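You operate a simulated robot arm through the tools that you are given. There is no shell and no other tool.

The job below is to be done with a simulated robot arm. You get a single attempt, and the scene is never put back.

Task
Set the three numbered sliders as the marks on the purple board show.
Fine: the board is in the cream box on the rails: open the lid to read it, leave the board in and close it again.

It is judged by the outcome, as a careful person would: the job done as asked, and still so three seconds after it is handed in. It fails if anything else is knocked over, pushed out of place, dropped, spilled or broken. A push-on lid holds only when it is set on centred and level and pressed home; a screw cap is set on level and turned clockwise until tight.

Robot
A 7-joint arm with a three-finger gripper, fixed in place. Base frame: the origin is at the foot of the arm, x ahead of it, y to its left, z up. Lengths are in mm, angles in degrees, forces in N, time in s.
With the tool pointing down near the work surface it reaches from about 100 to 880 mm from the base axis. Its first joint turns from -166.0 to 166.0 degrees. Payload 2.94 kg.
The TCP is the grasp point between the finger pads, 30 mm short of the fingertips. In the tool frame z runs along the fingers and y along their closing line. Largest opening 132 mm; the body of the gripper starts 107 mm behind the TCP.
Orientation is that of the tool frame in the base frame, as a unit quaternion [x, y, z, w]. With the fingers straight down and closing along the base's y, the tool's x points along the base's -x, its y along +y and its z along -z.

Tools
- The arm moves only by the tool send_rows. Its arguments are lists of equal length, an entry for each row: "delta_rot": the turn, a rotation vector about the tool's x, y, z in units of 45 degrees (1.0 is 45 degrees), a list of three; "linear": the shift along the tool's x, y, z in units of 250 mm (1.0 is 250 mm), a list of three; "hand": the finger opening in mm, from 0 to 132. In form: {"delta_rot": [[wx, wy, wz], ...], "linear": [[x, y, z], ...], "hand": [hand, ...]}. A call has 1 to 20 rows; each row is the pose to reach, as a shift and turn from the pose commanded when the call began, along the tool's axes at that moment. A call with a number of a shift or a turn outside -1 to 1 is refused whole. Rows are played at 5 a second. More than 50 mm and 8.6 degrees between two rows, or a gripper value outside its range, and nothing of the call is played. Where a pose cannot be reached the arm comes as near as it can. A force on the tool above 40 N (or 10 N above the force at the start of the call, whichever is more), or a blocked arm, ends the call early, and 0.2 s more pass. The fingers move at their own pace and stop on an object; they squeeze with about 38 N. The grip force told is the motor's: it shows also when the fingers shut on nothing. Time passes only in rows, and 0.2 s behind the last, so rows that repeat a pose let the fingers close. The reply holds the time, the measured pose of the TCP, the force on the tool along the base axes, the opening and the grip force, in the units named above and with some noise, with the torque about the TCP (base axes, N m) and any sound that the robot's microphone picked up, and new pictures: "pictures" is both (left out), scene, wrist or none.
- Cameras (640 x 400 px; columns grow to the right, rows downward): "scene" is fixed at [49.9, 500.1, 1593.1]; the picture's right is [0.29, -0.96, 0.00], its down [-0.80, -0.24, -0.55] and it looks along [0.53, 0.16, -0.83] (base axes); focal length 331 px, centre (320, 200). "wrist" rides on the gripper at [72, 3, -144] in the tool frame; the picture's right is [-0.04, 1.00, 0.00], its down [-0.88, -0.04, -0.48] and it looks along [-0.48, -0.02, 0.88] (tool axes); focal length 256 px, centre (320, 200). There is no depth. A picture from a camera that has moved, and an enlarged one, comes with that camera's place and axes in the base frame and with its lens.
- lift_body(by): slides the trunk up (or, below 0, down) by that many mm; the arm rides with it, the base frame stays. It gives what a move gives, with no picture.
- enlarge(camera, box): a new picture of the part [left, top, right, bottom] of that camera's present view, enlarged. The clock stands still meanwhile.
- job_done(): hands the job in; it is judged then, once.

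Nothing tells you positions but the pictures and the camera data. Unless the task says otherwise, let go and move clear before handing in.

The tools are called after "Request:" as a command line: name --argument value ..., lists and objects as JSON in quotes. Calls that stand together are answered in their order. send_rows: Moves the arm, as the interface text tells. Its arguments: {"type":"object","properties":{"delta_rot":{"type":"array","items":{"type":"array","items":{"type":"number"}}},"linear":{"type":"array","items":{"type":"array","items":{"type":"number"}}},"hand":{"type":"array","items":{"type":"number"}},"pictures":{"type":"string","enum":["both","scene","wrist","none"]}},"required":["delta_rot","linear","hand"]} The other tools are called the same way: lift_body (by) slides the trunk up or down; enlarge (camera, box) takes an enlarged picture of a part of a camera's view; job_done () hands the job in.

At the start:

```text
clock: 0.0
tool_pos: [403.5, 298.6, 1148.7]
tool_rot: [0.0, 1.0, 0.0, 0.0]
contact_force: [0.5, -0.3, -1.4]
wrist_torque: [0.0, 0.0, 0.02]
finger_gap: 131.9
finger_force: 0.1
trunk travel left (down, up): [-350.0, 190.0]
```

scene: 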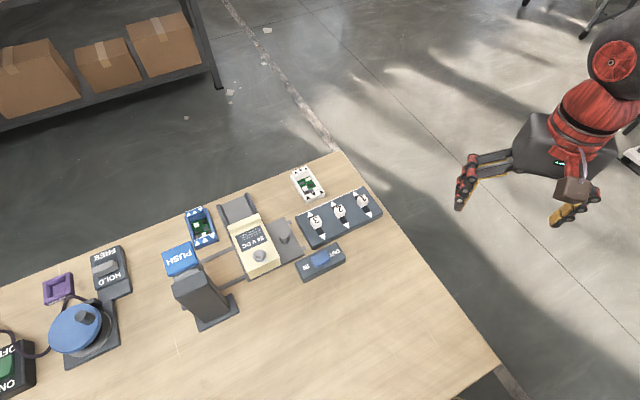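
wrist: 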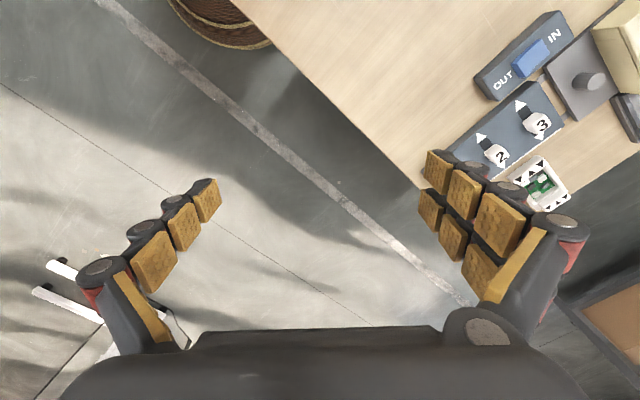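

I see a table with a cream box on rails, a panel with three numbered sliders, several switches, and small coloured boards. I'll look closer before moving.

Request:
enlarge --camera "scene" --box '[150, 140, 400, 340]'

Request:
enlarge --camera "scene" --box '[0, 220, 200, 400]'

Request:
enlarge --camera "scene" --box '[280, 150, 400, 250]'

Request:
enlarge --camera "scene" --box '[200, 180, 320, 290]'

Request:
enlarge --camera "wrist" --box '[420, 0, 640, 220]'

```text
2.00 times, centred on (275, 240) of scene
camera zoom: at [49.9, 500.1, 1593.1], right [0.29, -0.96, 0.0], down [-0.8, -0.24, -0.55], along [0.53, 0.16, -0.83], focal length 662 px, centre (410, 120)
```

zoom: 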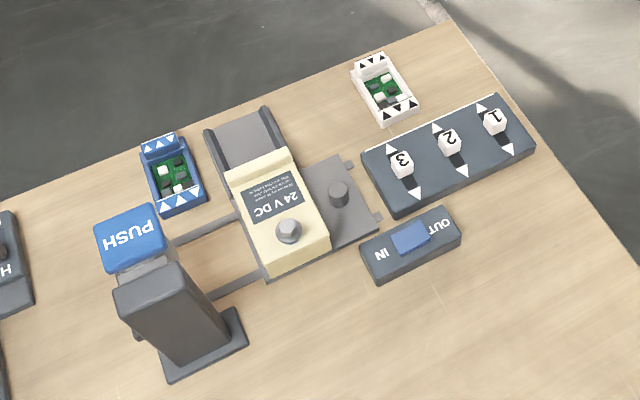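

```text
2.22 times, centred on (100, 310) of scene
camera zoom: at [49.9, 500.1, 1593.1], right [0.29, -0.96, 0.0], down [-0.8, -0.24, -0.55], along [0.53, 0.16, -0.83], focal length 736 px, centre (809, -44)
```

zoom: 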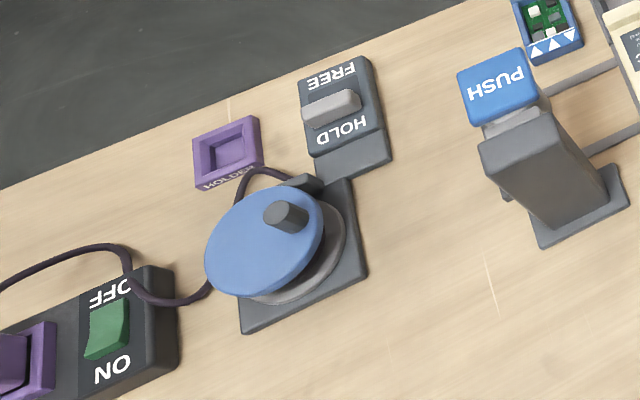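

```text
4.00 times, centred on (340, 200) of scene
camera zoom: at [49.9, 500.1, 1593.1], right [0.29, -0.96, 0.0], down [-0.8, -0.24, -0.55], along [0.53, 0.16, -0.83], focal length 1325 px, centre (240, 200)
```

zoom: 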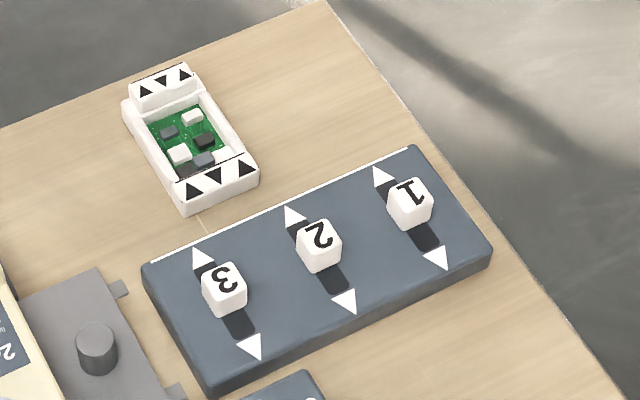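

```text
3.64 times, centred on (260, 235) of scene
camera zoom: at [49.9, 500.1, 1593.1], right [0.29, -0.96, 0.0], down [-0.8, -0.24, -0.55], along [0.53, 0.16, -0.83], focal length 1204 px, centre (538, 73)
```

zoom: 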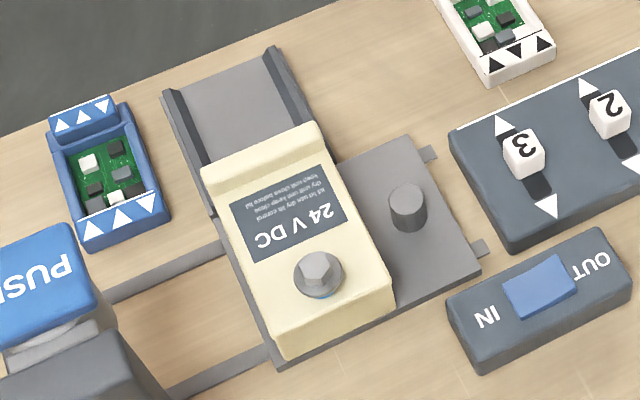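

```text
1.82 times, centred on (530, 110) of wrist
camera zoom: at [330.4, 301.1, 1292.6], right [0.04, 1.0, 0.0], down [0.88, -0.04, 0.48], along [0.48, -0.02, -0.88], focal length 465 px, centre (-62, 364)
```

zoom: 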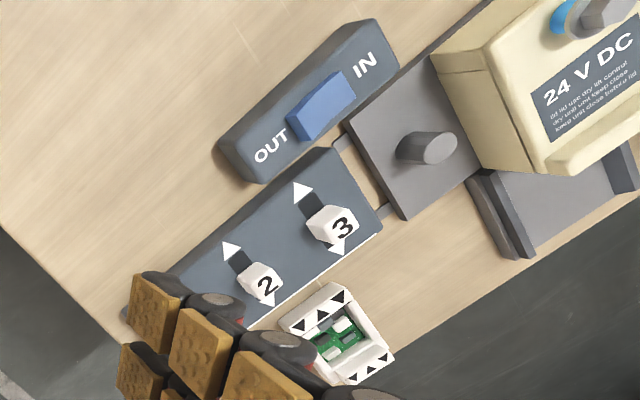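

The numbered sliders are near (427..517, 624..530, 910), laid out at about 45° to the base axes. The cream box is near (315, 732). I'll bring the wrist camera over the box while turning the tool 45°.

Request:
send_rows --delta_rot '[[0, 0, -0.125], [0, 0, -0.25], [0, 0, -0.375], [0, 0, -0.5], [0, 0, -0.625], [0, 0, -0.75], [0, 0, -0.875], [0, 0, -1.0]]' --linear '[[0.06, 0.125, 0], [0.12, 0.25, 0], [0.18, 0.375, 0], [0.24, 0.5, 0], [0.3, 0.625, 0], [0.36, 0.75, 0], [0.42, 0.875, 0], [0.48, 1.0, 0]]' --hand '[132, 132, 132, 132, 132, 132, 132, 132]'

Request:
enlarge --camera "wrist" --box '[160, 0, 480, 200]'

```text
clock: 1.8
tool_pos: [282.4, 550.0, 1147.6]
tool_rot: [-0.383, 0.924, 0.0, 0.0]
contact_force: [-0.5, 0.3, 0.6]
wrist_torque: [-0.03, 0.01, -0.02]
finger_gap: 131.9
finger_force: 0.1
trunk travel left (down, up): [-350.0, 190.0]
camera wrist: at [228.5, 500.7, 1292.6], right [-0.68, 0.74, 0.0], down [0.65, 0.6, 0.47], along [0.35, 0.32, -0.88], focal length 256 px, centre (320, 200)
```

scene: 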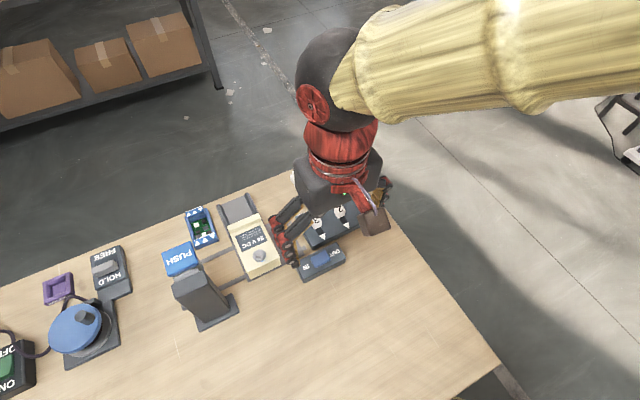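
wrist: 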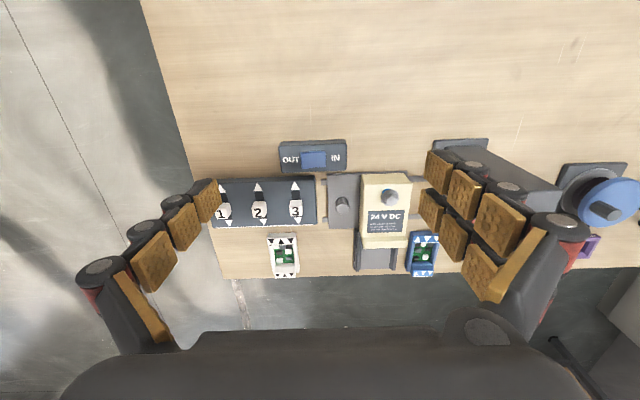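

```text
2.00 times, centred on (320, 100) of wrist
camera zoom: at [228.5, 500.7, 1292.6], right [-0.68, 0.74, 0.0], down [0.65, 0.6, 0.47], along [0.35, 0.32, -0.88], focal length 512 px, centre (320, 400)
```

zoom: 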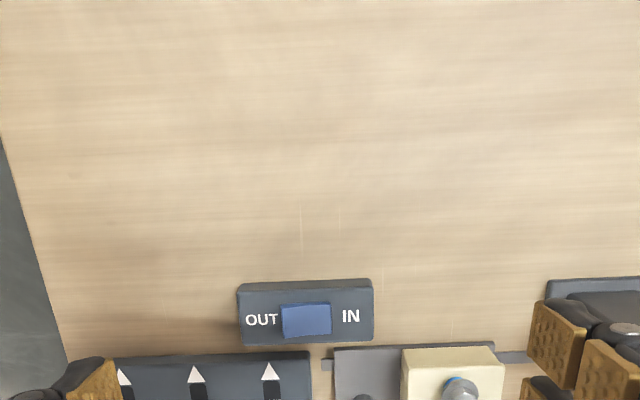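

Request:
enlarge --camera "wrist" --box '[320, 140, 460, 290]'

Request:
enlarge --camera "wrist" --box '[200, 160, 330, 290]'

```text
2.67 times, centred on (390, 215) of wrist
camera zoom: at [228.5, 500.7, 1292.6], right [-0.68, 0.74, 0.0], down [0.65, 0.6, 0.47], along [0.35, 0.32, -0.88], focal length 683 px, centre (133, 160)
```

zoom: 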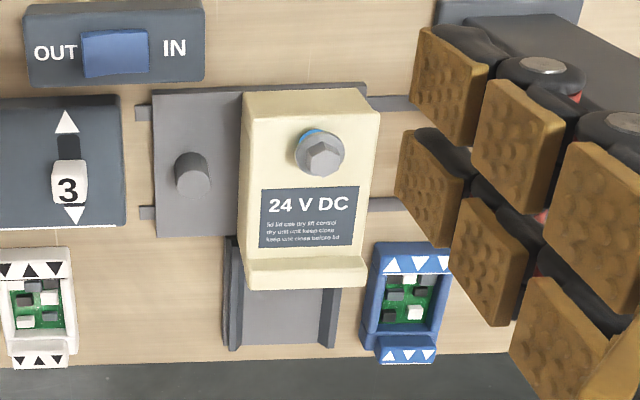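

```text
3.08 times, centred on (265, 225) of wrist
camera zoom: at [228.5, 500.7, 1292.6], right [-0.68, 0.74, 0.0], down [0.65, 0.6, 0.47], along [0.35, 0.32, -0.88], focal length 788 px, centre (489, 123)
```

zoom: 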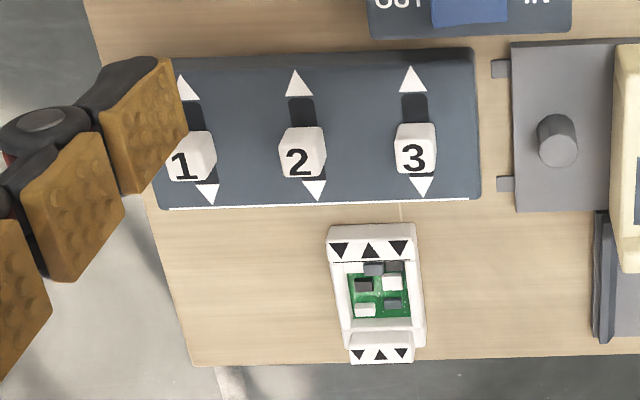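

The box has a cream cover with a hex bolt and a lip at the far edge, and a grey channel lies behind it. I can't yet tell how it opens, so I'll move the camera closer.

Request:
send_rows --delta_rot '[[0, 0, 0], [0, 0, 0], [0, 0, 0], [0, 0, 0], [0, 0, 0]]' --linear '[[-0.072, 0.086, 0.07], [-0.144, 0.172, 0.14], [-0.216, 0.258, 0.21], [-0.288, 0.344, 0.28], [-0.362, 0.43, 0.352]]' --hand '[132, 132, 132, 132, 132]'

Request:
enlarge --camera "wrist" --box '[200, 80, 440, 320]'

```text
clock: 3.0
tool_pos: [269.9, 687.7, 1060.3]
tool_rot: [-0.382, 0.924, 0.0, 0.0]
contact_force: [-0.9, 0.0, 1.0]
wrist_torque: [-0.02, 0.02, 0.0]
finger_gap: 131.9
finger_force: 0.0
trunk travel left (down, up): [-350.0, 190.0]
camera wrist: at [217.1, 639.9, 1204.6], right [-0.68, 0.74, 0.0], down [0.65, 0.59, 0.48], along [0.35, 0.32, -0.88], focal length 256 px, centre (320, 200)
```

scene: 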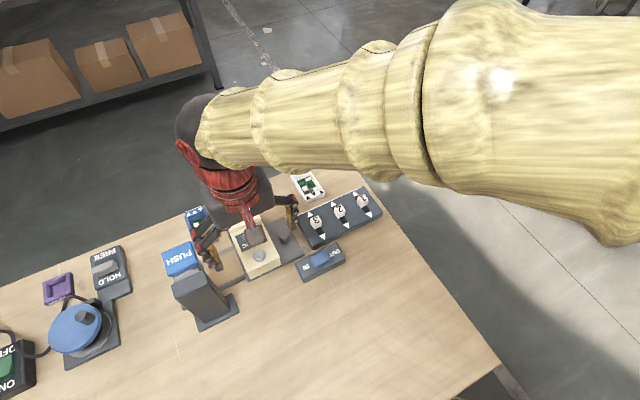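
wrist: 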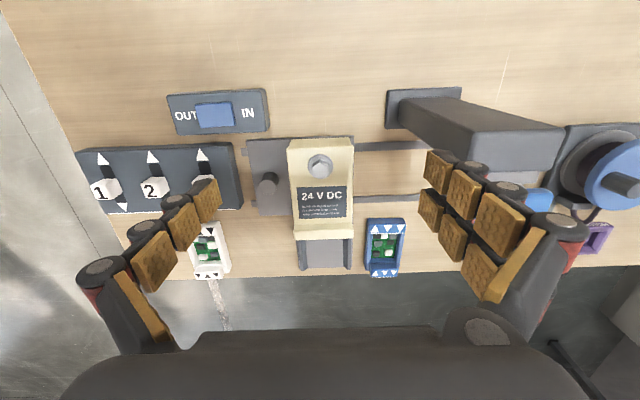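

```text
1.67 times, centred on (320, 200) of wrist
camera zoom: at [217.1, 639.9, 1204.6], right [-0.68, 0.74, 0.0], down [0.65, 0.59, 0.48], along [0.35, 0.32, -0.88], focal length 427 px, centre (320, 200)
```

zoom: 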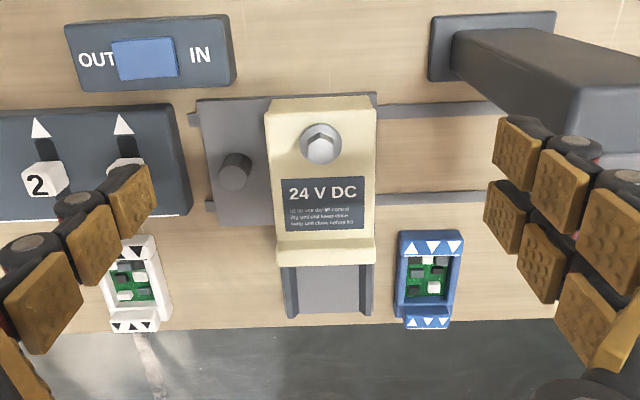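

Request:
enlarge --camera "wrist" --box '[280, 130, 370, 200]'

Request:
enlarge --camera "wrist" --box '[270, 190, 420, 290]'

Request:
enlarge --camera "scene" --box '[210, 215, 310, 285]'

Request:
enlarge --camera "wrist" --box '[295, 175, 355, 225]'

```text
5.71 times, centred on (325, 165) of wrist
camera zoom: at [217.1, 639.9, 1204.6], right [-0.68, 0.74, 0.0], down [0.65, 0.59, 0.48], along [0.35, 0.32, -0.88], focal length 1463 px, centre (291, 400)
```

zoom: 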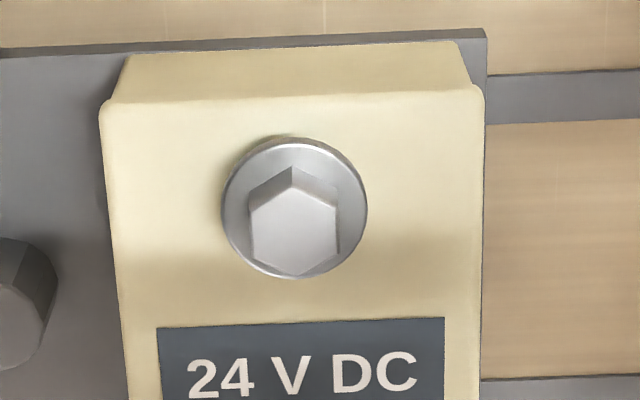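

```text
4.00 times, centred on (345, 240) of wrist
camera zoom: at [217.1, 639.9, 1204.6], right [-0.68, 0.74, 0.0], down [0.65, 0.59, 0.48], along [0.35, 0.32, -0.88], focal length 1024 px, centre (220, 40)
```

zoom: 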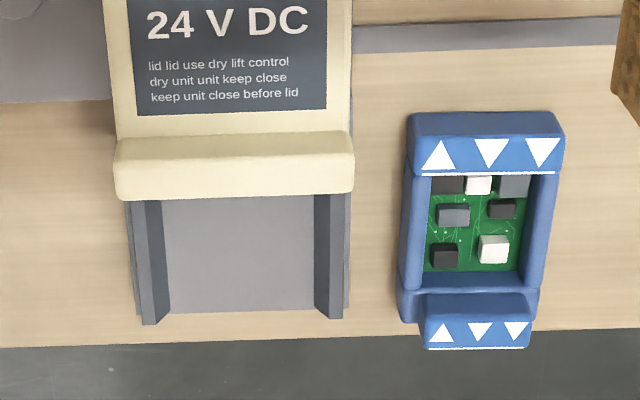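

```text
5.71 times, centred on (260, 250) of scene
camera zoom: at [49.9, 500.1, 1593.1], right [0.29, -0.96, 0.0], down [-0.8, -0.24, -0.55], along [0.53, 0.16, -0.83], focal length 1893 px, centre (663, -86)
```

zoom: 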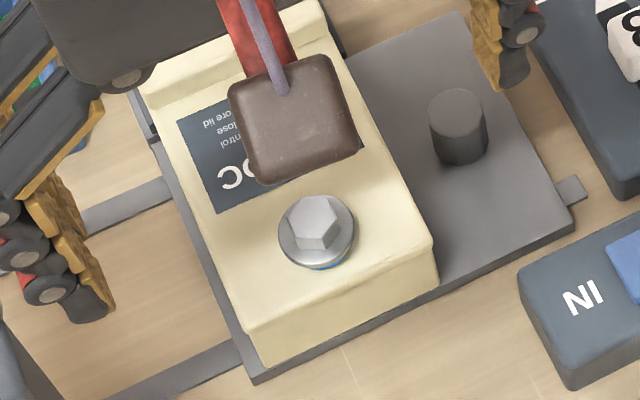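

```text
8.00 times, centred on (325, 200) of wrist
camera zoom: at [217.1, 639.9, 1204.6], right [-0.68, 0.74, 0.0], down [0.65, 0.59, 0.48], along [0.35, 0.32, -0.88], focal length 2048 px, centre (280, 200)
```

zoom: 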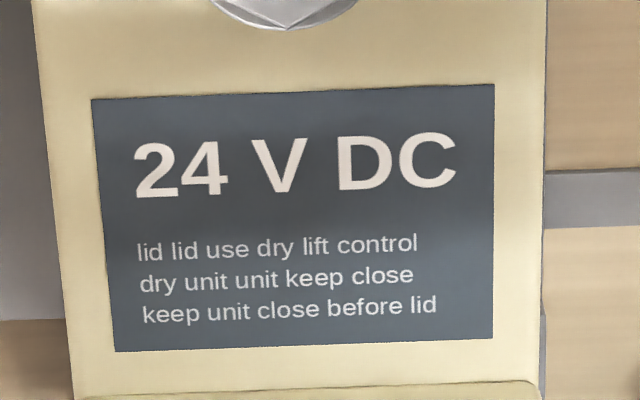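

The lid label reads as upside-down placed text and filler. The bolt may be a clamp, so I'll tilt the tool 45° to look at the box from the side before touching it.

Request:
send_rows --delta_rot '[[0, -0.16, 0], [0, -0.32, 0], [0, -0.48, 0], [0, -0.64, 0], [0, -0.82, 0], [0, -1.0, 0]]' --linear '[[0.06, 0, 0.05], [0.12, 0, 0.1], [0.18, 0, 0.2], [0.24, 0, 0.27], [0.263, 0, 0.33], [0.263, 0, 0.4]]' --hand '[132, 132, 132, 132, 132, 132]'

Request:
enlarge --camera "wrist" --box '[220, 100, 420, 300]'

```text
clock: 4.4
tool_pos: [224.4, 642.7, 961.0]
tool_rot: [-0.353, 0.853, 0.147, 0.354]
contact_force: [0.2, 0.7, 0.5]
wrist_torque: [-0.07, 0.07, -0.03]
finger_gap: 132.1
finger_force: 0.1
trunk travel left (down, up): [-350.0, 190.0]
camera wrist: at [114.0, 536.3, 1011.6], right [-0.69, 0.73, 0.03], down [0.23, 0.17, 0.96], along [0.69, 0.66, -0.28], focal length 256 px, centre (320, 200)
```

scene: 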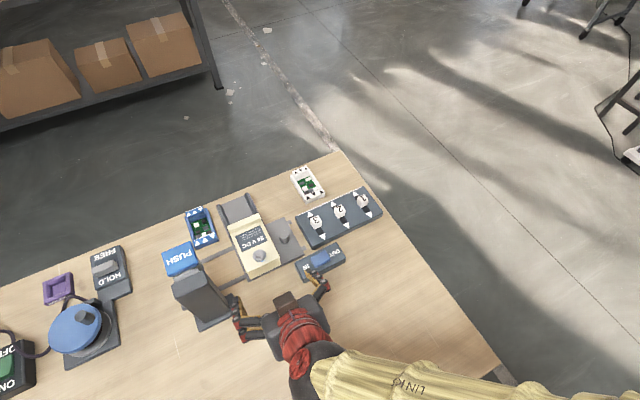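
wrist: 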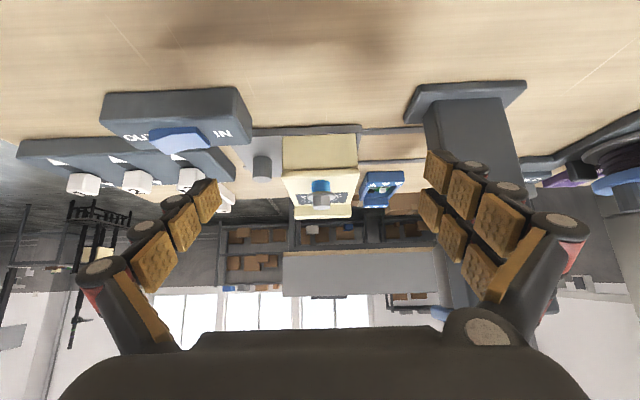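

```text
2.00 times, centred on (320, 200) of wrist
camera zoom: at [114.0, 536.3, 1011.6], right [-0.69, 0.73, 0.03], down [0.23, 0.17, 0.96], along [0.69, 0.66, -0.28], focal length 512 px, centre (320, 200)
```

zoom: 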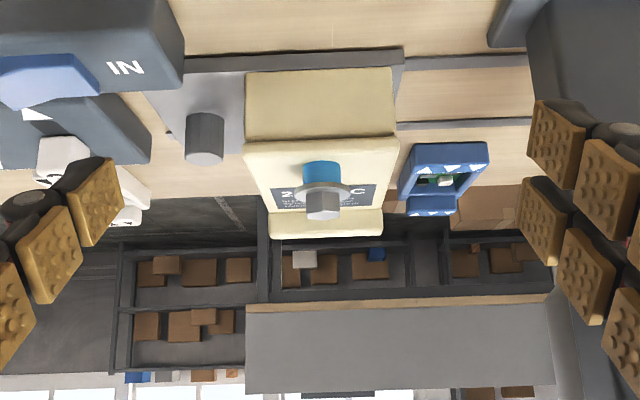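

Request:
enlarge --camera "scene" --box '[210, 185, 310, 285]'

Request:
enlarge --camera "wrist" --box '[260, 110, 380, 230]'

```text
4.00 times, centred on (260, 235) of scene
camera zoom: at [49.9, 500.1, 1593.1], right [0.29, -0.96, 0.0], down [-0.8, -0.24, -0.55], along [0.53, 0.16, -0.83], focal length 1325 px, centre (560, 60)
```

zoom: 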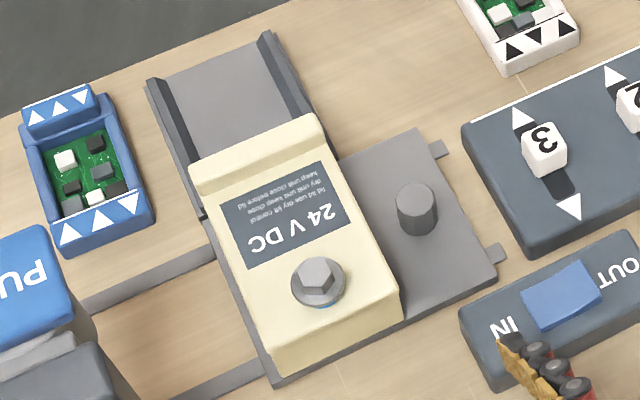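

```text
3.33 times, centred on (320, 170) of wrist
camera zoom: at [114.0, 536.3, 1011.6], right [-0.69, 0.73, 0.03], down [0.23, 0.17, 0.96], along [0.69, 0.66, -0.28], focal length 853 px, centre (320, 300)
```

zoom: 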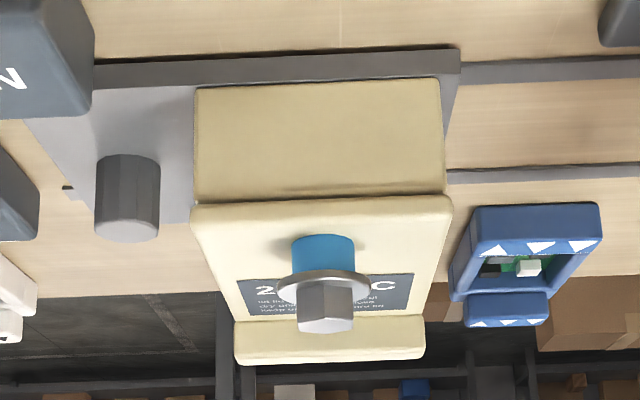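

Request:
send_rows --delta_rot '[[-0.118, 0, -0.118], [-0.236, 0, -0.236], [-0.354, 0, -0.354], [-0.471, 0, -0.471], [-0.589, 0, -0.589], [-0.707, 0, -0.707]]' --linear '[[-0.1, -0.05, -0.1], [-0.15, -0.12, -0.1], [-0.2, -0.2, -0.08], [-0.23, -0.28, -0.05], [-0.25, -0.35, -0.03], [-0.265, -0.42, -0.013]]' --hand '[132, 132, 132, 132, 132, 132]'

Request:
enlarge --camera "wrist" --box '[240, 80, 440, 240]'

```text
clock: 5.8
tool_pos: [333.2, 599.0, 1008.7]
tool_rot: [-0.651, 0.655, 0.272, 0.269]
contact_force: [-0.2, -0.4, -1.3]
wrist_torque: [0.03, 0.02, 0.01]
finger_gap: 131.7
finger_force: 0.0
out of reach, approached as far as the arm can: row 3, 4, 5
trunk travel left (down, up): [-350.0, 190.0]
camera wrist: at [328.3, 445.7, 1058.7], right [-1.0, 0.03, 0.04], down [0.04, 0.29, 0.96], along [0.02, 0.96, -0.29], focal length 256 px, centre (320, 200)
```

scene: 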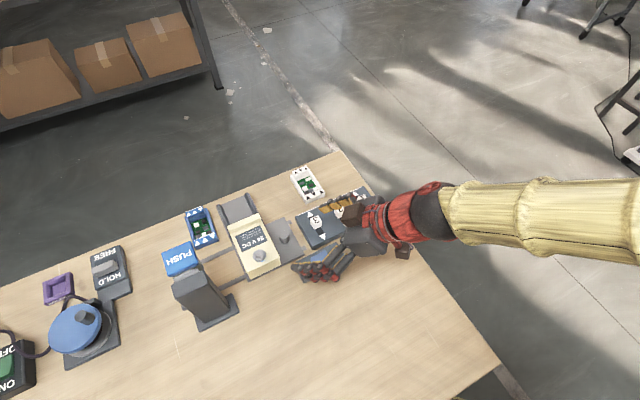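
wrist: 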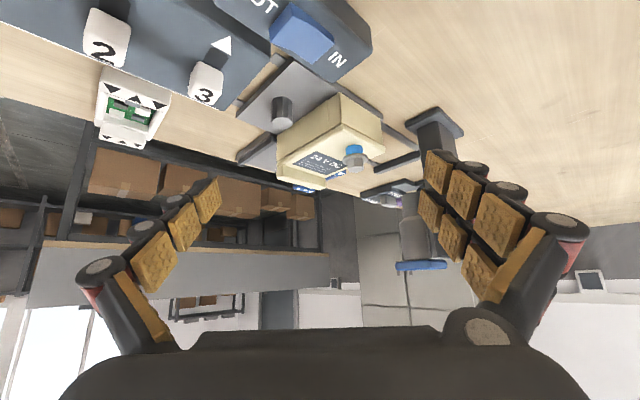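

```text
2.50 times, centred on (340, 160) of wrist
camera zoom: at [328.3, 445.7, 1058.7], right [-1.0, 0.03, 0.04], down [0.04, 0.29, 0.96], along [0.02, 0.96, -0.29], focal length 640 px, centre (270, 300)
```

zoom: 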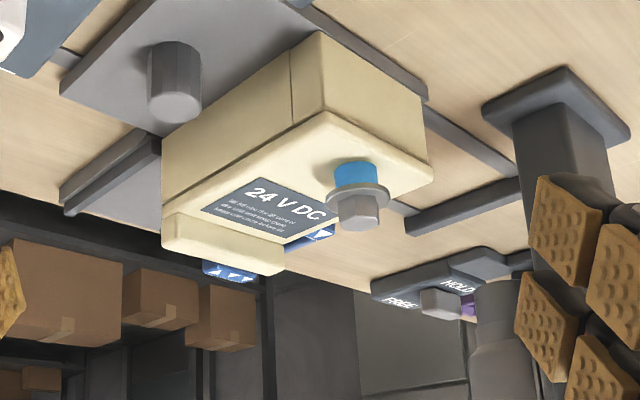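

Request:
send_rows --delta_rot '[[-0.118, 0, -0.118], [-0.236, 0, -0.236], [-0.354, 0, -0.354], [-0.471, 0, -0.471], [-0.589, 0, -0.589], [-0.707, 0, -0.707]]' --linear '[[-0.02, -0.05, 0.02], [-0.04, -0.1, 0.04], [-0.06, -0.15, 0.06], [-0.08, -0.2, 0.08], [-0.1, -0.25, 0.1], [-0.116, -0.288, 0.116]]' --hand '[132, 132, 132, 132, 132, 132]'

Request:
enlarge --camera "wrist" --box '[220, 80, 420, 240]'

```text
clock: 7.2
tool_pos: [402.7, 639.8, 1008.3]
tool_rot: [0.854, -0.353, -0.354, -0.145]
contact_force: [0.0, -0.3, -0.1]
wrist_torque: [-0.02, 0.08, 0.0]
finger_gap: 132.2
finger_force: 0.2
trunk travel left (down, up): [-350.0, 190.0]
camera wrist: at [508.3, 530.0, 1059.1], right [-0.73, -0.69, 0.03], down [-0.17, 0.23, 0.96], along [-0.66, 0.69, -0.29], focal length 256 px, centre (320, 200)
```

scene: 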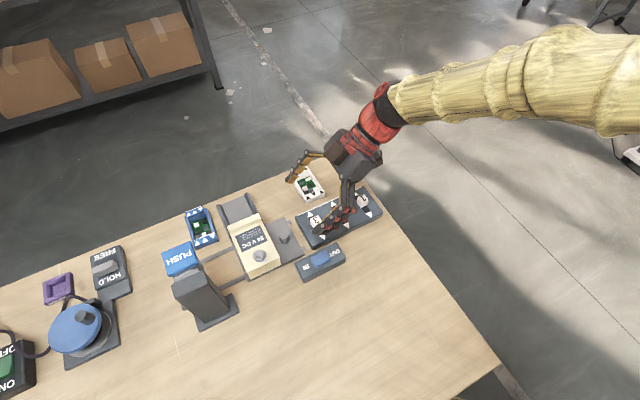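
wrist: 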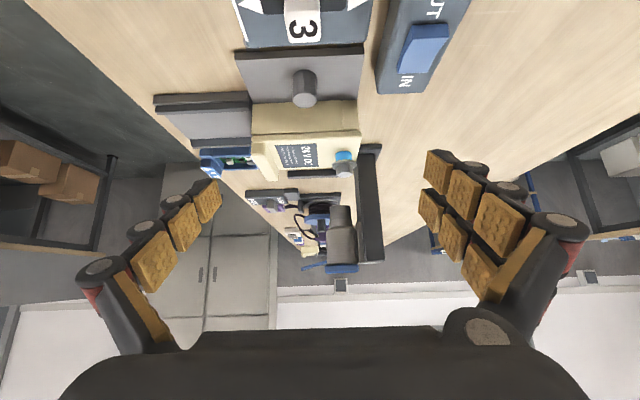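

```text
2.50 times, centred on (320, 160) of wrist
camera zoom: at [508.3, 530.0, 1059.1], right [-0.73, -0.69, 0.03], down [-0.17, 0.23, 0.96], along [-0.66, 0.69, -0.29], focal length 640 px, centre (320, 300)
```

zoom: 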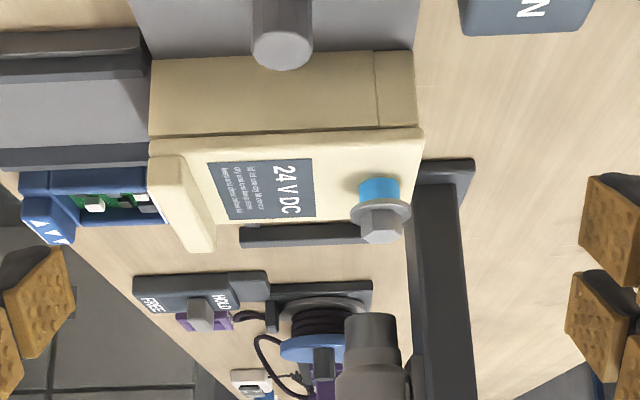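

From the side I see a lid plate over the box, with a hex bolt on a blue shank near the near end and a ridge at the far end. I'll move in for a closer side view.

Request:
send_rows --delta_rot '[[0, 0, 0], [0, 0, 0], [0, 0, 0]]' --linear '[[-0.057, 0, 0.095], [-0.114, 0, 0.19], [-0.17, 0, 0.283]]' --hand '[132, 132, 132]'

Request:
enlarge --camera "wrist" --box '[200, 60, 420, 230]'

```text
clock: 8.0
tool_pos: [344.3, 695.6, 989.8]
tool_rot: [0.853, -0.354, -0.354, -0.146]
contact_force: [-0.7, 0.5, -0.9]
wrist_torque: [-0.02, 0.01, 0.0]
finger_gap: 131.7
finger_force: 0.0
trunk travel left (down, up): [-350.0, 190.0]
camera wrist: at [450.0, 585.4, 1040.5], right [-0.73, -0.68, 0.03], down [-0.17, 0.23, 0.96], along [-0.66, 0.69, -0.29], focal length 256 px, centre (320, 200)
```

scene: 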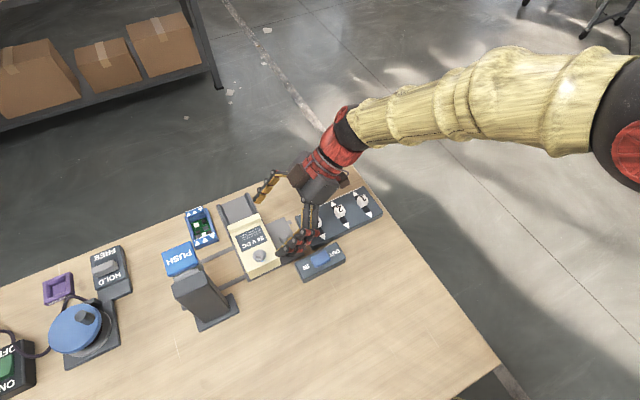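
wrist: 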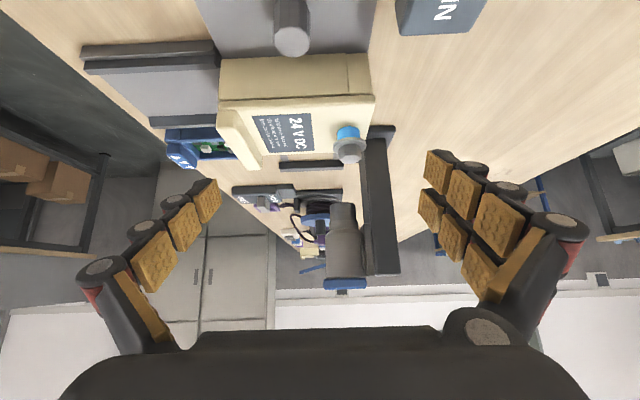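

```text
2.35 times, centred on (310, 145) of wrist
camera zoom: at [450.0, 585.4, 1040.5], right [-0.73, -0.68, 0.03], down [-0.17, 0.23, 0.96], along [-0.66, 0.69, -0.29], focal length 602 px, centre (344, 329)
```

zoom: 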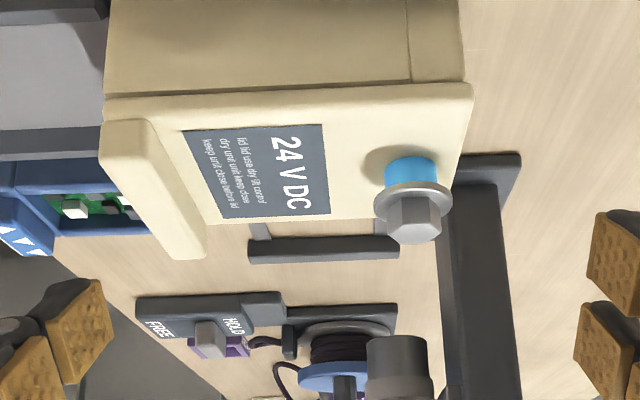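

The lid top is at about z 918, the ridge at about (361, 774, 928) and the bolt at (294, 709, 941). I'll bring the tool upright over the ridge, with the fingers closing across it.

Request:
send_rows --delta_rot '[[0, 0.16, 0], [0, 0.32, 0], [0, 0.48, 0], [0, 0.64, 0], [0, 0.82, 0], [0, 1.0, 0]]' --linear '[[-0.06, -0.04, -0.02], [-0.09, -0.08, -0.01], [-0.12, -0.12, 0.01], [-0.14, -0.17, 0.04], [-0.15, -0.22, 0.07], [-0.15, -0.269, 0.094]]' --hand '[132, 120, 100, 80, 60, 60]'

Request:
enlarge --camera "wrist" --box '[200, 60, 440, 260]'

Request:
enlarge --camera "scene" --box '[150, 180, 310, 340]'

```text
clock: 9.4
tool_pos: [353.2, 752.3, 1005.7]
tool_rot: [0.916, -0.38, -0.117, -0.047]
contact_force: [0.0, 0.9, -0.5]
wrist_torque: [0.01, 0.02, 0.0]
finger_gap: 60.8
finger_force: 0.1
out of reach, approached as far as the arm can: row 5, 6
trunk travel left (down, up): [-350.0, 190.0]
camera wrist: at [426.0, 674.1, 1126.1], right [-0.74, -0.68, 0.01], down [-0.49, 0.55, 0.68], along [-0.47, 0.49, -0.73], focal length 256 px, centre (320, 200)
```

scene: 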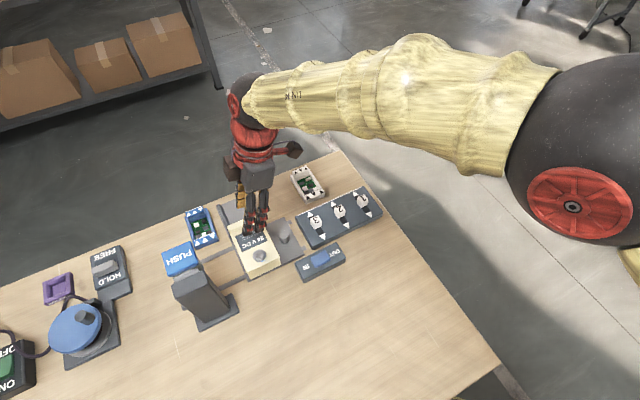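
wrist: 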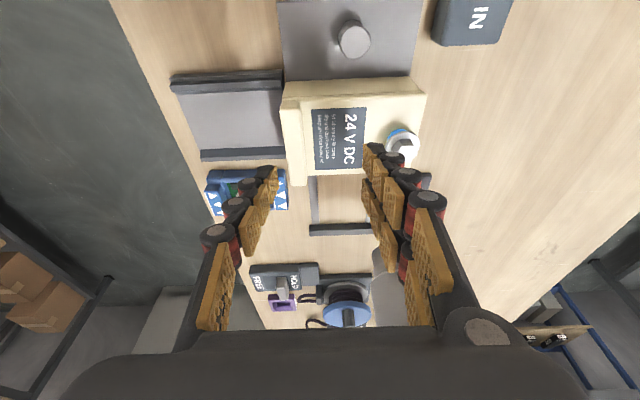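

```text
2.00 times, centred on (320, 160) of wrist
camera zoom: at [426.0, 674.1, 1126.1], right [-0.74, -0.68, 0.01], down [-0.49, 0.55, 0.68], along [-0.47, 0.49, -0.73], focal length 512 px, centre (320, 280)
```

zoom: 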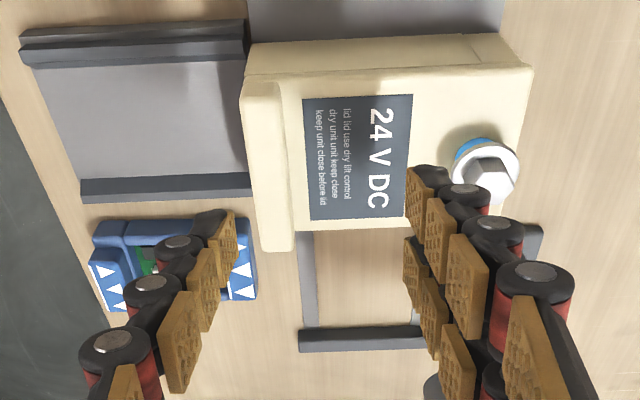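

```text
2.50 times, centred on (230, 260) of scene
camera zoom: at [49.9, 500.1, 1593.1], right [0.29, -0.96, 0.0], down [-0.8, -0.24, -0.55], along [0.53, 0.16, -0.83], focal length 828 px, centre (545, 50)
```

zoom: 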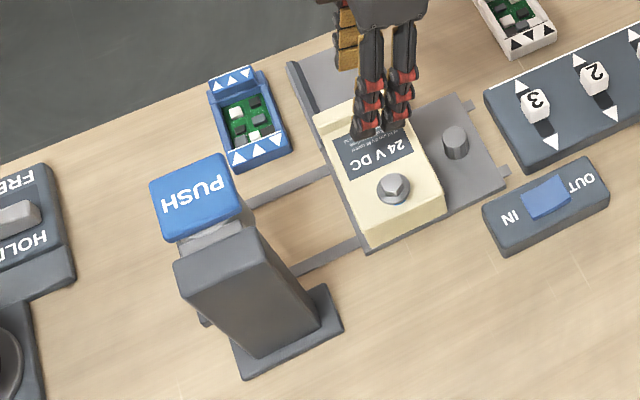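

The upright tool is at its reach limit here. I'll back off and use an outward tilt instead, which reaches further, taking the ridge by its two ends.

Request:
send_rows --delta_rot '[[0, 0, 0], [0, 0, 0], [0, 0, 0], [0, 0, 0], [0, 0, 0]]' --linear '[[0.03, 0.11, -0.064], [0.06, 0.22, -0.128], [0.09, 0.33, -0.192], [0.12, 0.44, -0.256], [0.15, 0.55, -0.32]]' --hand '[80, 100, 120, 132, 132]' --pictures "none"

```text
clock: 10.6
tool_pos: [294.4, 613.5, 1073.0]
tool_rot: [0.917, -0.379, -0.117, -0.048]
contact_force: [-0.5, 0.2, 0.4]
wrist_torque: [0.04, -0.02, 0.01]
finger_gap: 131.6
finger_force: 0.0
trunk travel left (down, up): [-350.0, 190.0]
```

Request:
send_rows --delta_rot '[[0, 0.16, 0], [0, 0.32, 0]]' --linear '[[0, 0, 0], [0, 0, 0]]' --hand '[132, 132]' --pictures "none"

Request:
send_rows --delta_rot '[[0, 0, 0.17], [0, 0, 0.34], [0, 0, 0.5], [0, 0, 0.67], [0, 0, 0.84], [0, 0, 1.0]]' --linear '[[0, 0, 0], [0, 0, 0], [0, 0, 0], [0, 0, 0], [0, 0, 0], [0, 0, 0]]' --hand '[132, 132, 132, 132, 132, 132]' --pictures "none"

Request:
send_rows --delta_rot '[[0, 0, 0.17], [0, 0, 0.34], [0, 0, 0.5], [0, 0, 0.67], [0, 0, 0.84], [0, 0, 1.0]]' --linear '[[0, 0, 0], [0, 0, 0], [0, 0, 0], [0, 0, 0], [0, 0, 0], [0, 0, 0]]' --hand '[132, 132, 132, 132, 132, 132]'

```text
clock: 11.2
tool_pos: [291.6, 608.1, 1066.9]
tool_rot: [0.919, -0.381, -0.095, -0.039]
contact_force: [0.0, 0.3, 1.3]
wrist_torque: [-0.04, -0.01, 0.01]
finger_gap: 132.1
finger_force: 0.0
out of reach, approached as far as the arm can: row 1, 2
trunk travel left (down, up): [-350.0, 190.0]
```

```text
clock: 12.6
tool_pos: [293.6, 607.4, 1068.5]
tool_rot: [-0.703, 0.704, 0.101, 0.0]
contact_force: [0.8, 0.5, -0.2]
wrist_torque: [0.05, 0.0, -0.01]
finger_gap: 131.9
finger_force: 0.1
trunk travel left (down, up): [-350.0, 190.0]
```

```text
clock: 14.0
tool_pos: [331.1, 519.1, 1040.2]
tool_rot: [-0.386, 0.916, 0.099, -0.038]
contact_force: [2.1, -0.7, 0.8]
wrist_torque: [0.07, 0.22, 0.04]
finger_gap: 132.2
finger_force: 0.1
out of reach, approached as far as the arm can: row 5, 6
trunk travel left (down, up): [-350.0, 190.0]
camera wrist: at [299.7, 446.8, 1181.5], right [-0.67, 0.71, 0.21], down [0.71, 0.53, 0.46], along [0.22, 0.46, -0.86], focal length 256 px, centre (320, 200)
```

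scene: 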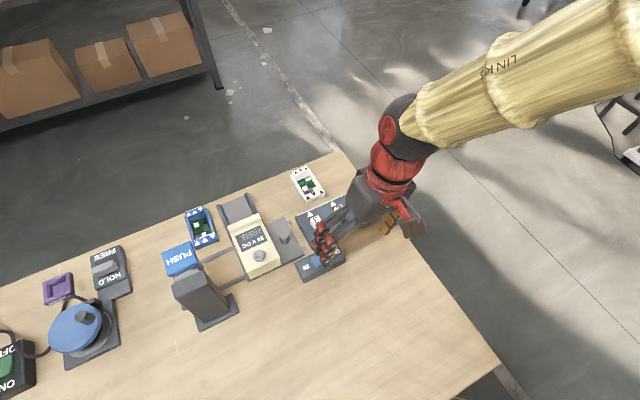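
wrist: 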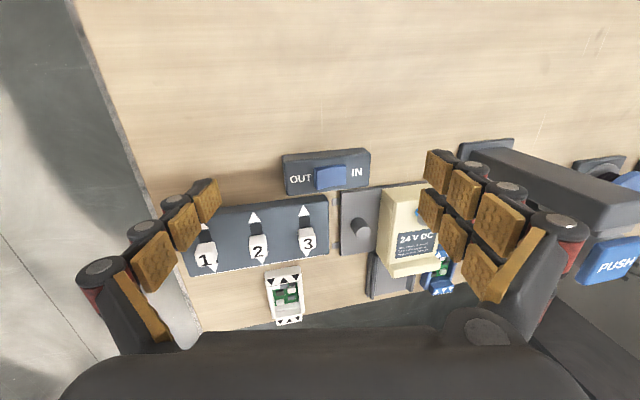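

The arm ran into a joint limit on the way and leans a little. I'll lift it back to a clean upright pose over the workspace.

Request:
send_rows --delta_rot '[[0.05, 0, 0], [0.1, 0, 0.005], [0.18, 0, 0.01], [0.27, 0, 0.015]]' --linear '[[0.002, 0.077, -0.1], [0.004, 0.154, -0.18], [0.006, 0.23, -0.22], [0.009, 0.308, -0.26]]' --hand '[132, 132, 132, 132]' --pictures "scene"

```text
clock: 15.0
tool_pos: [327.0, 520.0, 1039.4]
tool_rot: [-0.388, 0.916, 0.096, -0.038]
contact_force: [-0.2, -0.4, -0.1]
wrist_torque: [0.01, 0.0, -0.02]
finger_gap: 132.1
finger_force: 0.1
out of reach, approached as far as the arm can: row 1, 2, 3, 4
trunk travel left (down, up): [-350.0, 190.0]
```

scene: 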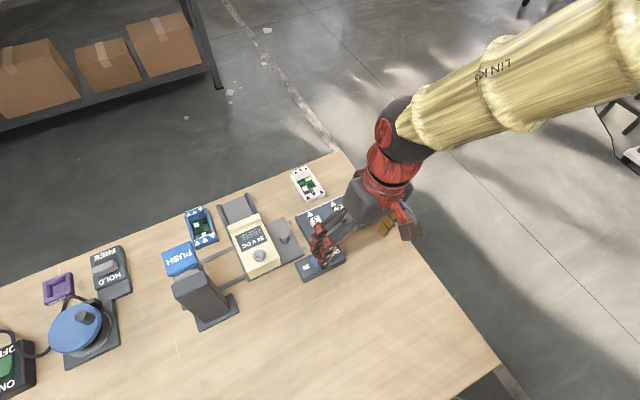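

Request:
send_rows --delta_rot '[[0, 0, -0.17], [0, 0, -0.34], [0, 0, -0.5], [0, 0, -0.67], [0, 0, -0.84], [0, 0, -1.0]]' --linear '[[0, 0.05, -0.02], [0, 0.1, -0.05], [0, 0.15, -0.08], [0, 0.2, -0.1], [0, 0.25, -0.1], [0, 0.3, -0.1]]' --hand '[132, 132, 132, 132, 132, 132]' --pictures "scene"

```text
clock: 16.4
tool_pos: [274.1, 567.8, 1081.5]
tool_rot: [0.71, -0.697, -0.103, 0.0]
contact_force: [-0.3, 0.0, 0.2]
wrist_torque: [0.0, 0.0, -0.01]
finger_gap: 131.9
finger_force: 0.1
trunk travel left (down, up): [-350.0, 190.0]
```

scene: 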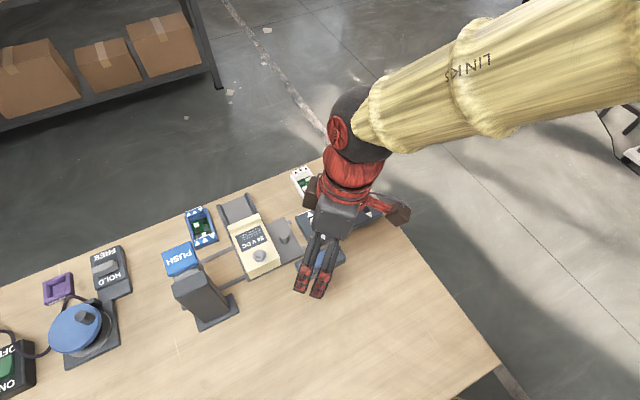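

Request:
send_rows --delta_rot '[[0, 0, 0], [0, 0, 0], [0.04, 0.04, 0], [0.1, 0.1, 0.01], [0.186, 0.186, 0.02], [0.186, 0.186, 0.02]]' --linear '[[0.12, -0.07, -0.08], [0.25, -0.14, -0.17], [0.38, -0.21, -0.25], [0.5, -0.28, -0.34], [0.628, -0.36, -0.42], [0.628, -0.36, -0.42]]' --hand '[132, 132, 132, 132, 132, 132]' --pictures "scene"

```text
clock: 17.8
tool_pos: [355.8, 412.8, 1116.8]
tool_rot: [0.706, -0.703, -0.087, -0.014]
contact_force: [-0.3, -0.4, -0.3]
wrist_torque: [0.02, 0.01, -0.03]
finger_gap: 132.2
finger_force: 0.0
out of reach, approached as far as the arm can: row 3, 4, 5, 6
trunk travel left (down, up): [-350.0, 190.0]
```

scene: 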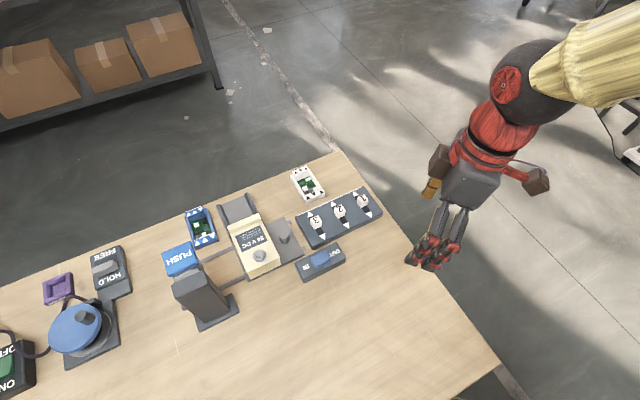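

Request:
send_rows --delta_rot '[[0, -0.16, 0], [0, -0.32, 0], [0, -0.48, 0], [0, -0.64, 0], [0, -0.8, 0], [0, -0.9, 0]]' --linear '[[0, 0, 0], [0, 0, 0], [0, 0, 0], [0, 0, 0], [0, 0, 0], [0, 0, 0]]' --hand '[132, 132, 132, 132, 132, 132]' --pictures "scene"

Request:
send_rows --delta_rot '[[0.118, 0, 0.118], [0.236, 0, 0.236], [0.354, 0, 0.354], [0.471, 0, 0.471], [0.589, 0, 0.589], [0.707, 0, 0.707]]' --linear '[[0, 0, 0], [0, 0, 0], [0, 0, 0], [0, 0, 0], [0, 0, 0], [0, 0, 0]]' --hand '[132, 132, 132, 132, 132, 132]' --pictures "scene"

```text
clock: 19.2
tool_pos: [354.9, 416.1, 1117.7]
tool_rot: [-0.632, 0.654, 0.327, 0.257]
contact_force: [0.2, 0.1, 0.9]
wrist_torque: [0.0, -0.01, -0.01]
finger_gap: 132.3
finger_force: 0.0
trunk travel left (down, up): [-350.0, 190.0]
```

scene: 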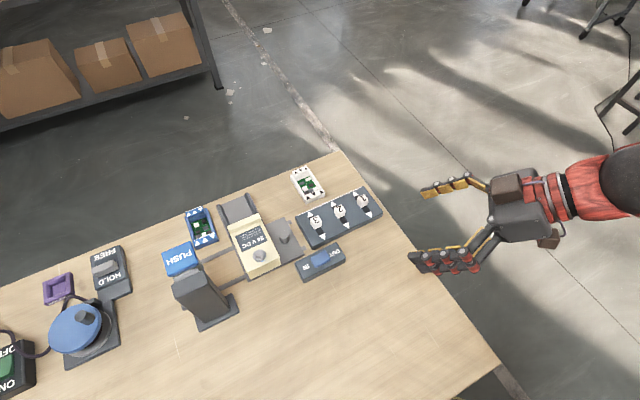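

```text
clock: 20.6
tool_pos: [354.0, 416.9, 1116.4]
tool_rot: [-0.338, 0.864, 0.193, 0.319]
contact_force: [-0.1, -0.3, 0.6]
wrist_torque: [0.0, 0.0, 0.0]
finger_gap: 132.1
finger_force: 0.0
trunk travel left (down, up): [-350.0, 190.0]
```

scene: 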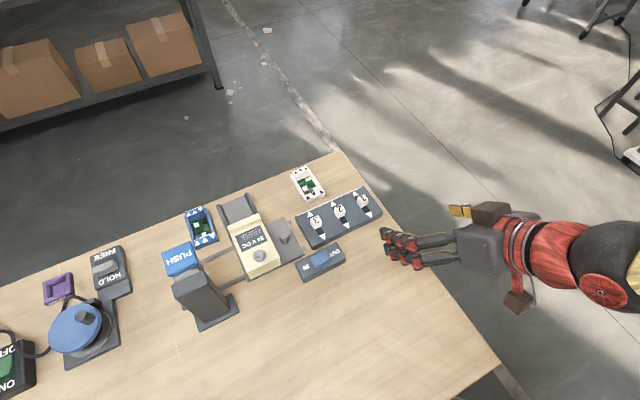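

Request:
send_rows --delta_rot '[[0.02, 0.05, -0.01], [0.05, 0.1, -0.03], [0.07, 0.16, -0.05], [0.1, 0.23, -0.07], [0.126, 0.296, -0.083], [0.126, 0.296, -0.083]]' --linear '[[-0.04, 0.13, 0.085], [-0.08, 0.26, 0.17], [-0.12, 0.39, 0.26], [-0.16, 0.52, 0.345], [-0.19, 0.62, 0.41], [-0.204, 0.678, 0.446]]' --hand '[132, 132, 132, 132, 132, 132]'

```text
clock: 22.0
tool_pos: [312.2, 620.0, 1091.9]
tool_rot: [-0.37, 0.892, 0.099, 0.239]
contact_force: [-0.6, 0.0, 0.7]
wrist_torque: [-0.01, 0.0, -0.02]
finger_gap: 131.8
finger_force: 0.1
trunk travel left (down, up): [-350.0, 190.0]
camera wrist: at [214.8, 525.7, 1180.8], right [-0.68, 0.73, 0.02], down [0.4, 0.34, 0.85], along [0.62, 0.59, -0.52], focal length 256 px, centre (320, 200)
```

scene: 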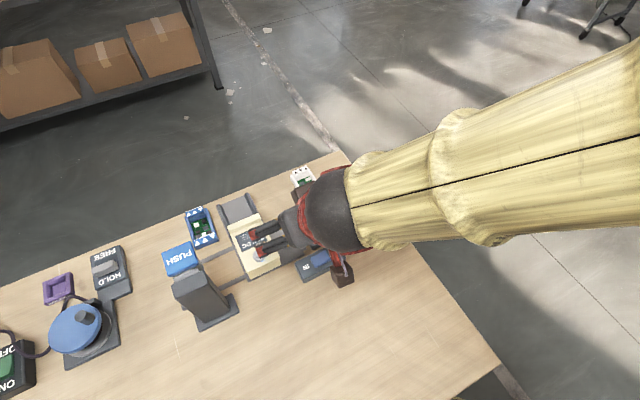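
wrist: 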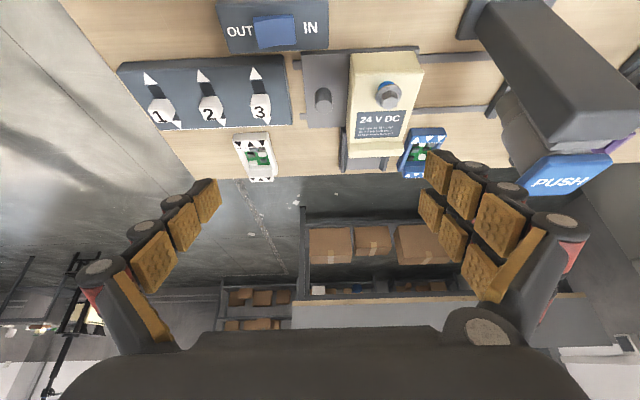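

Request:
enlarge --camera "wrist" --box '[330, 40, 450, 180]'

Request:
enlarge --camera "wrist" --box '[440, 0, 640, 220]'

```text
2.86 times, centred on (390, 110) of wrist
camera zoom: at [214.8, 525.7, 1180.8], right [-0.68, 0.73, 0.02], down [0.4, 0.34, 0.85], along [0.62, 0.59, -0.52], focal length 731 px, centre (120, 457)
```

zoom: 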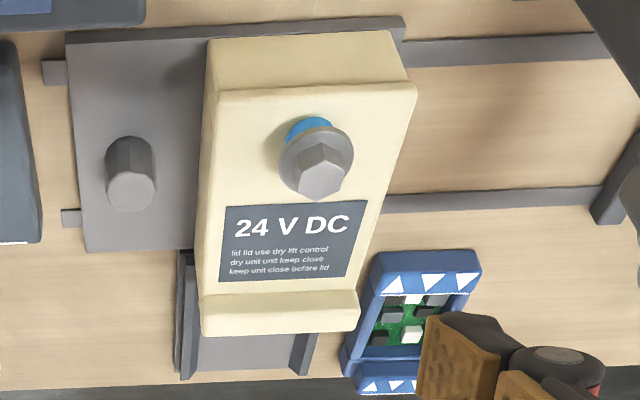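

```text
1.82 times, centred on (540, 110) of wrist
camera zoom: at [214.8, 525.7, 1180.8], right [-0.68, 0.73, 0.02], down [0.4, 0.34, 0.85], along [0.62, 0.59, -0.52], focal length 465 px, centre (-80, 364)
```

zoom: 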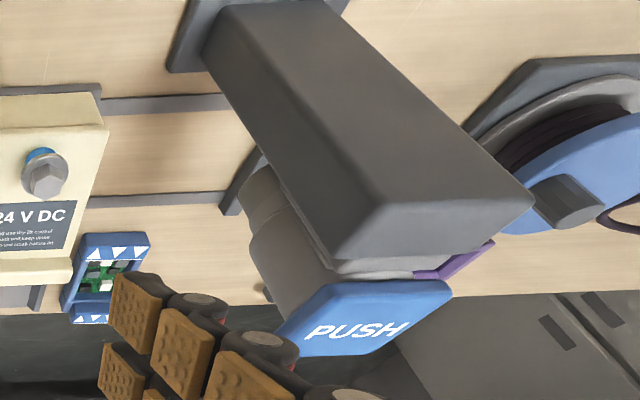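

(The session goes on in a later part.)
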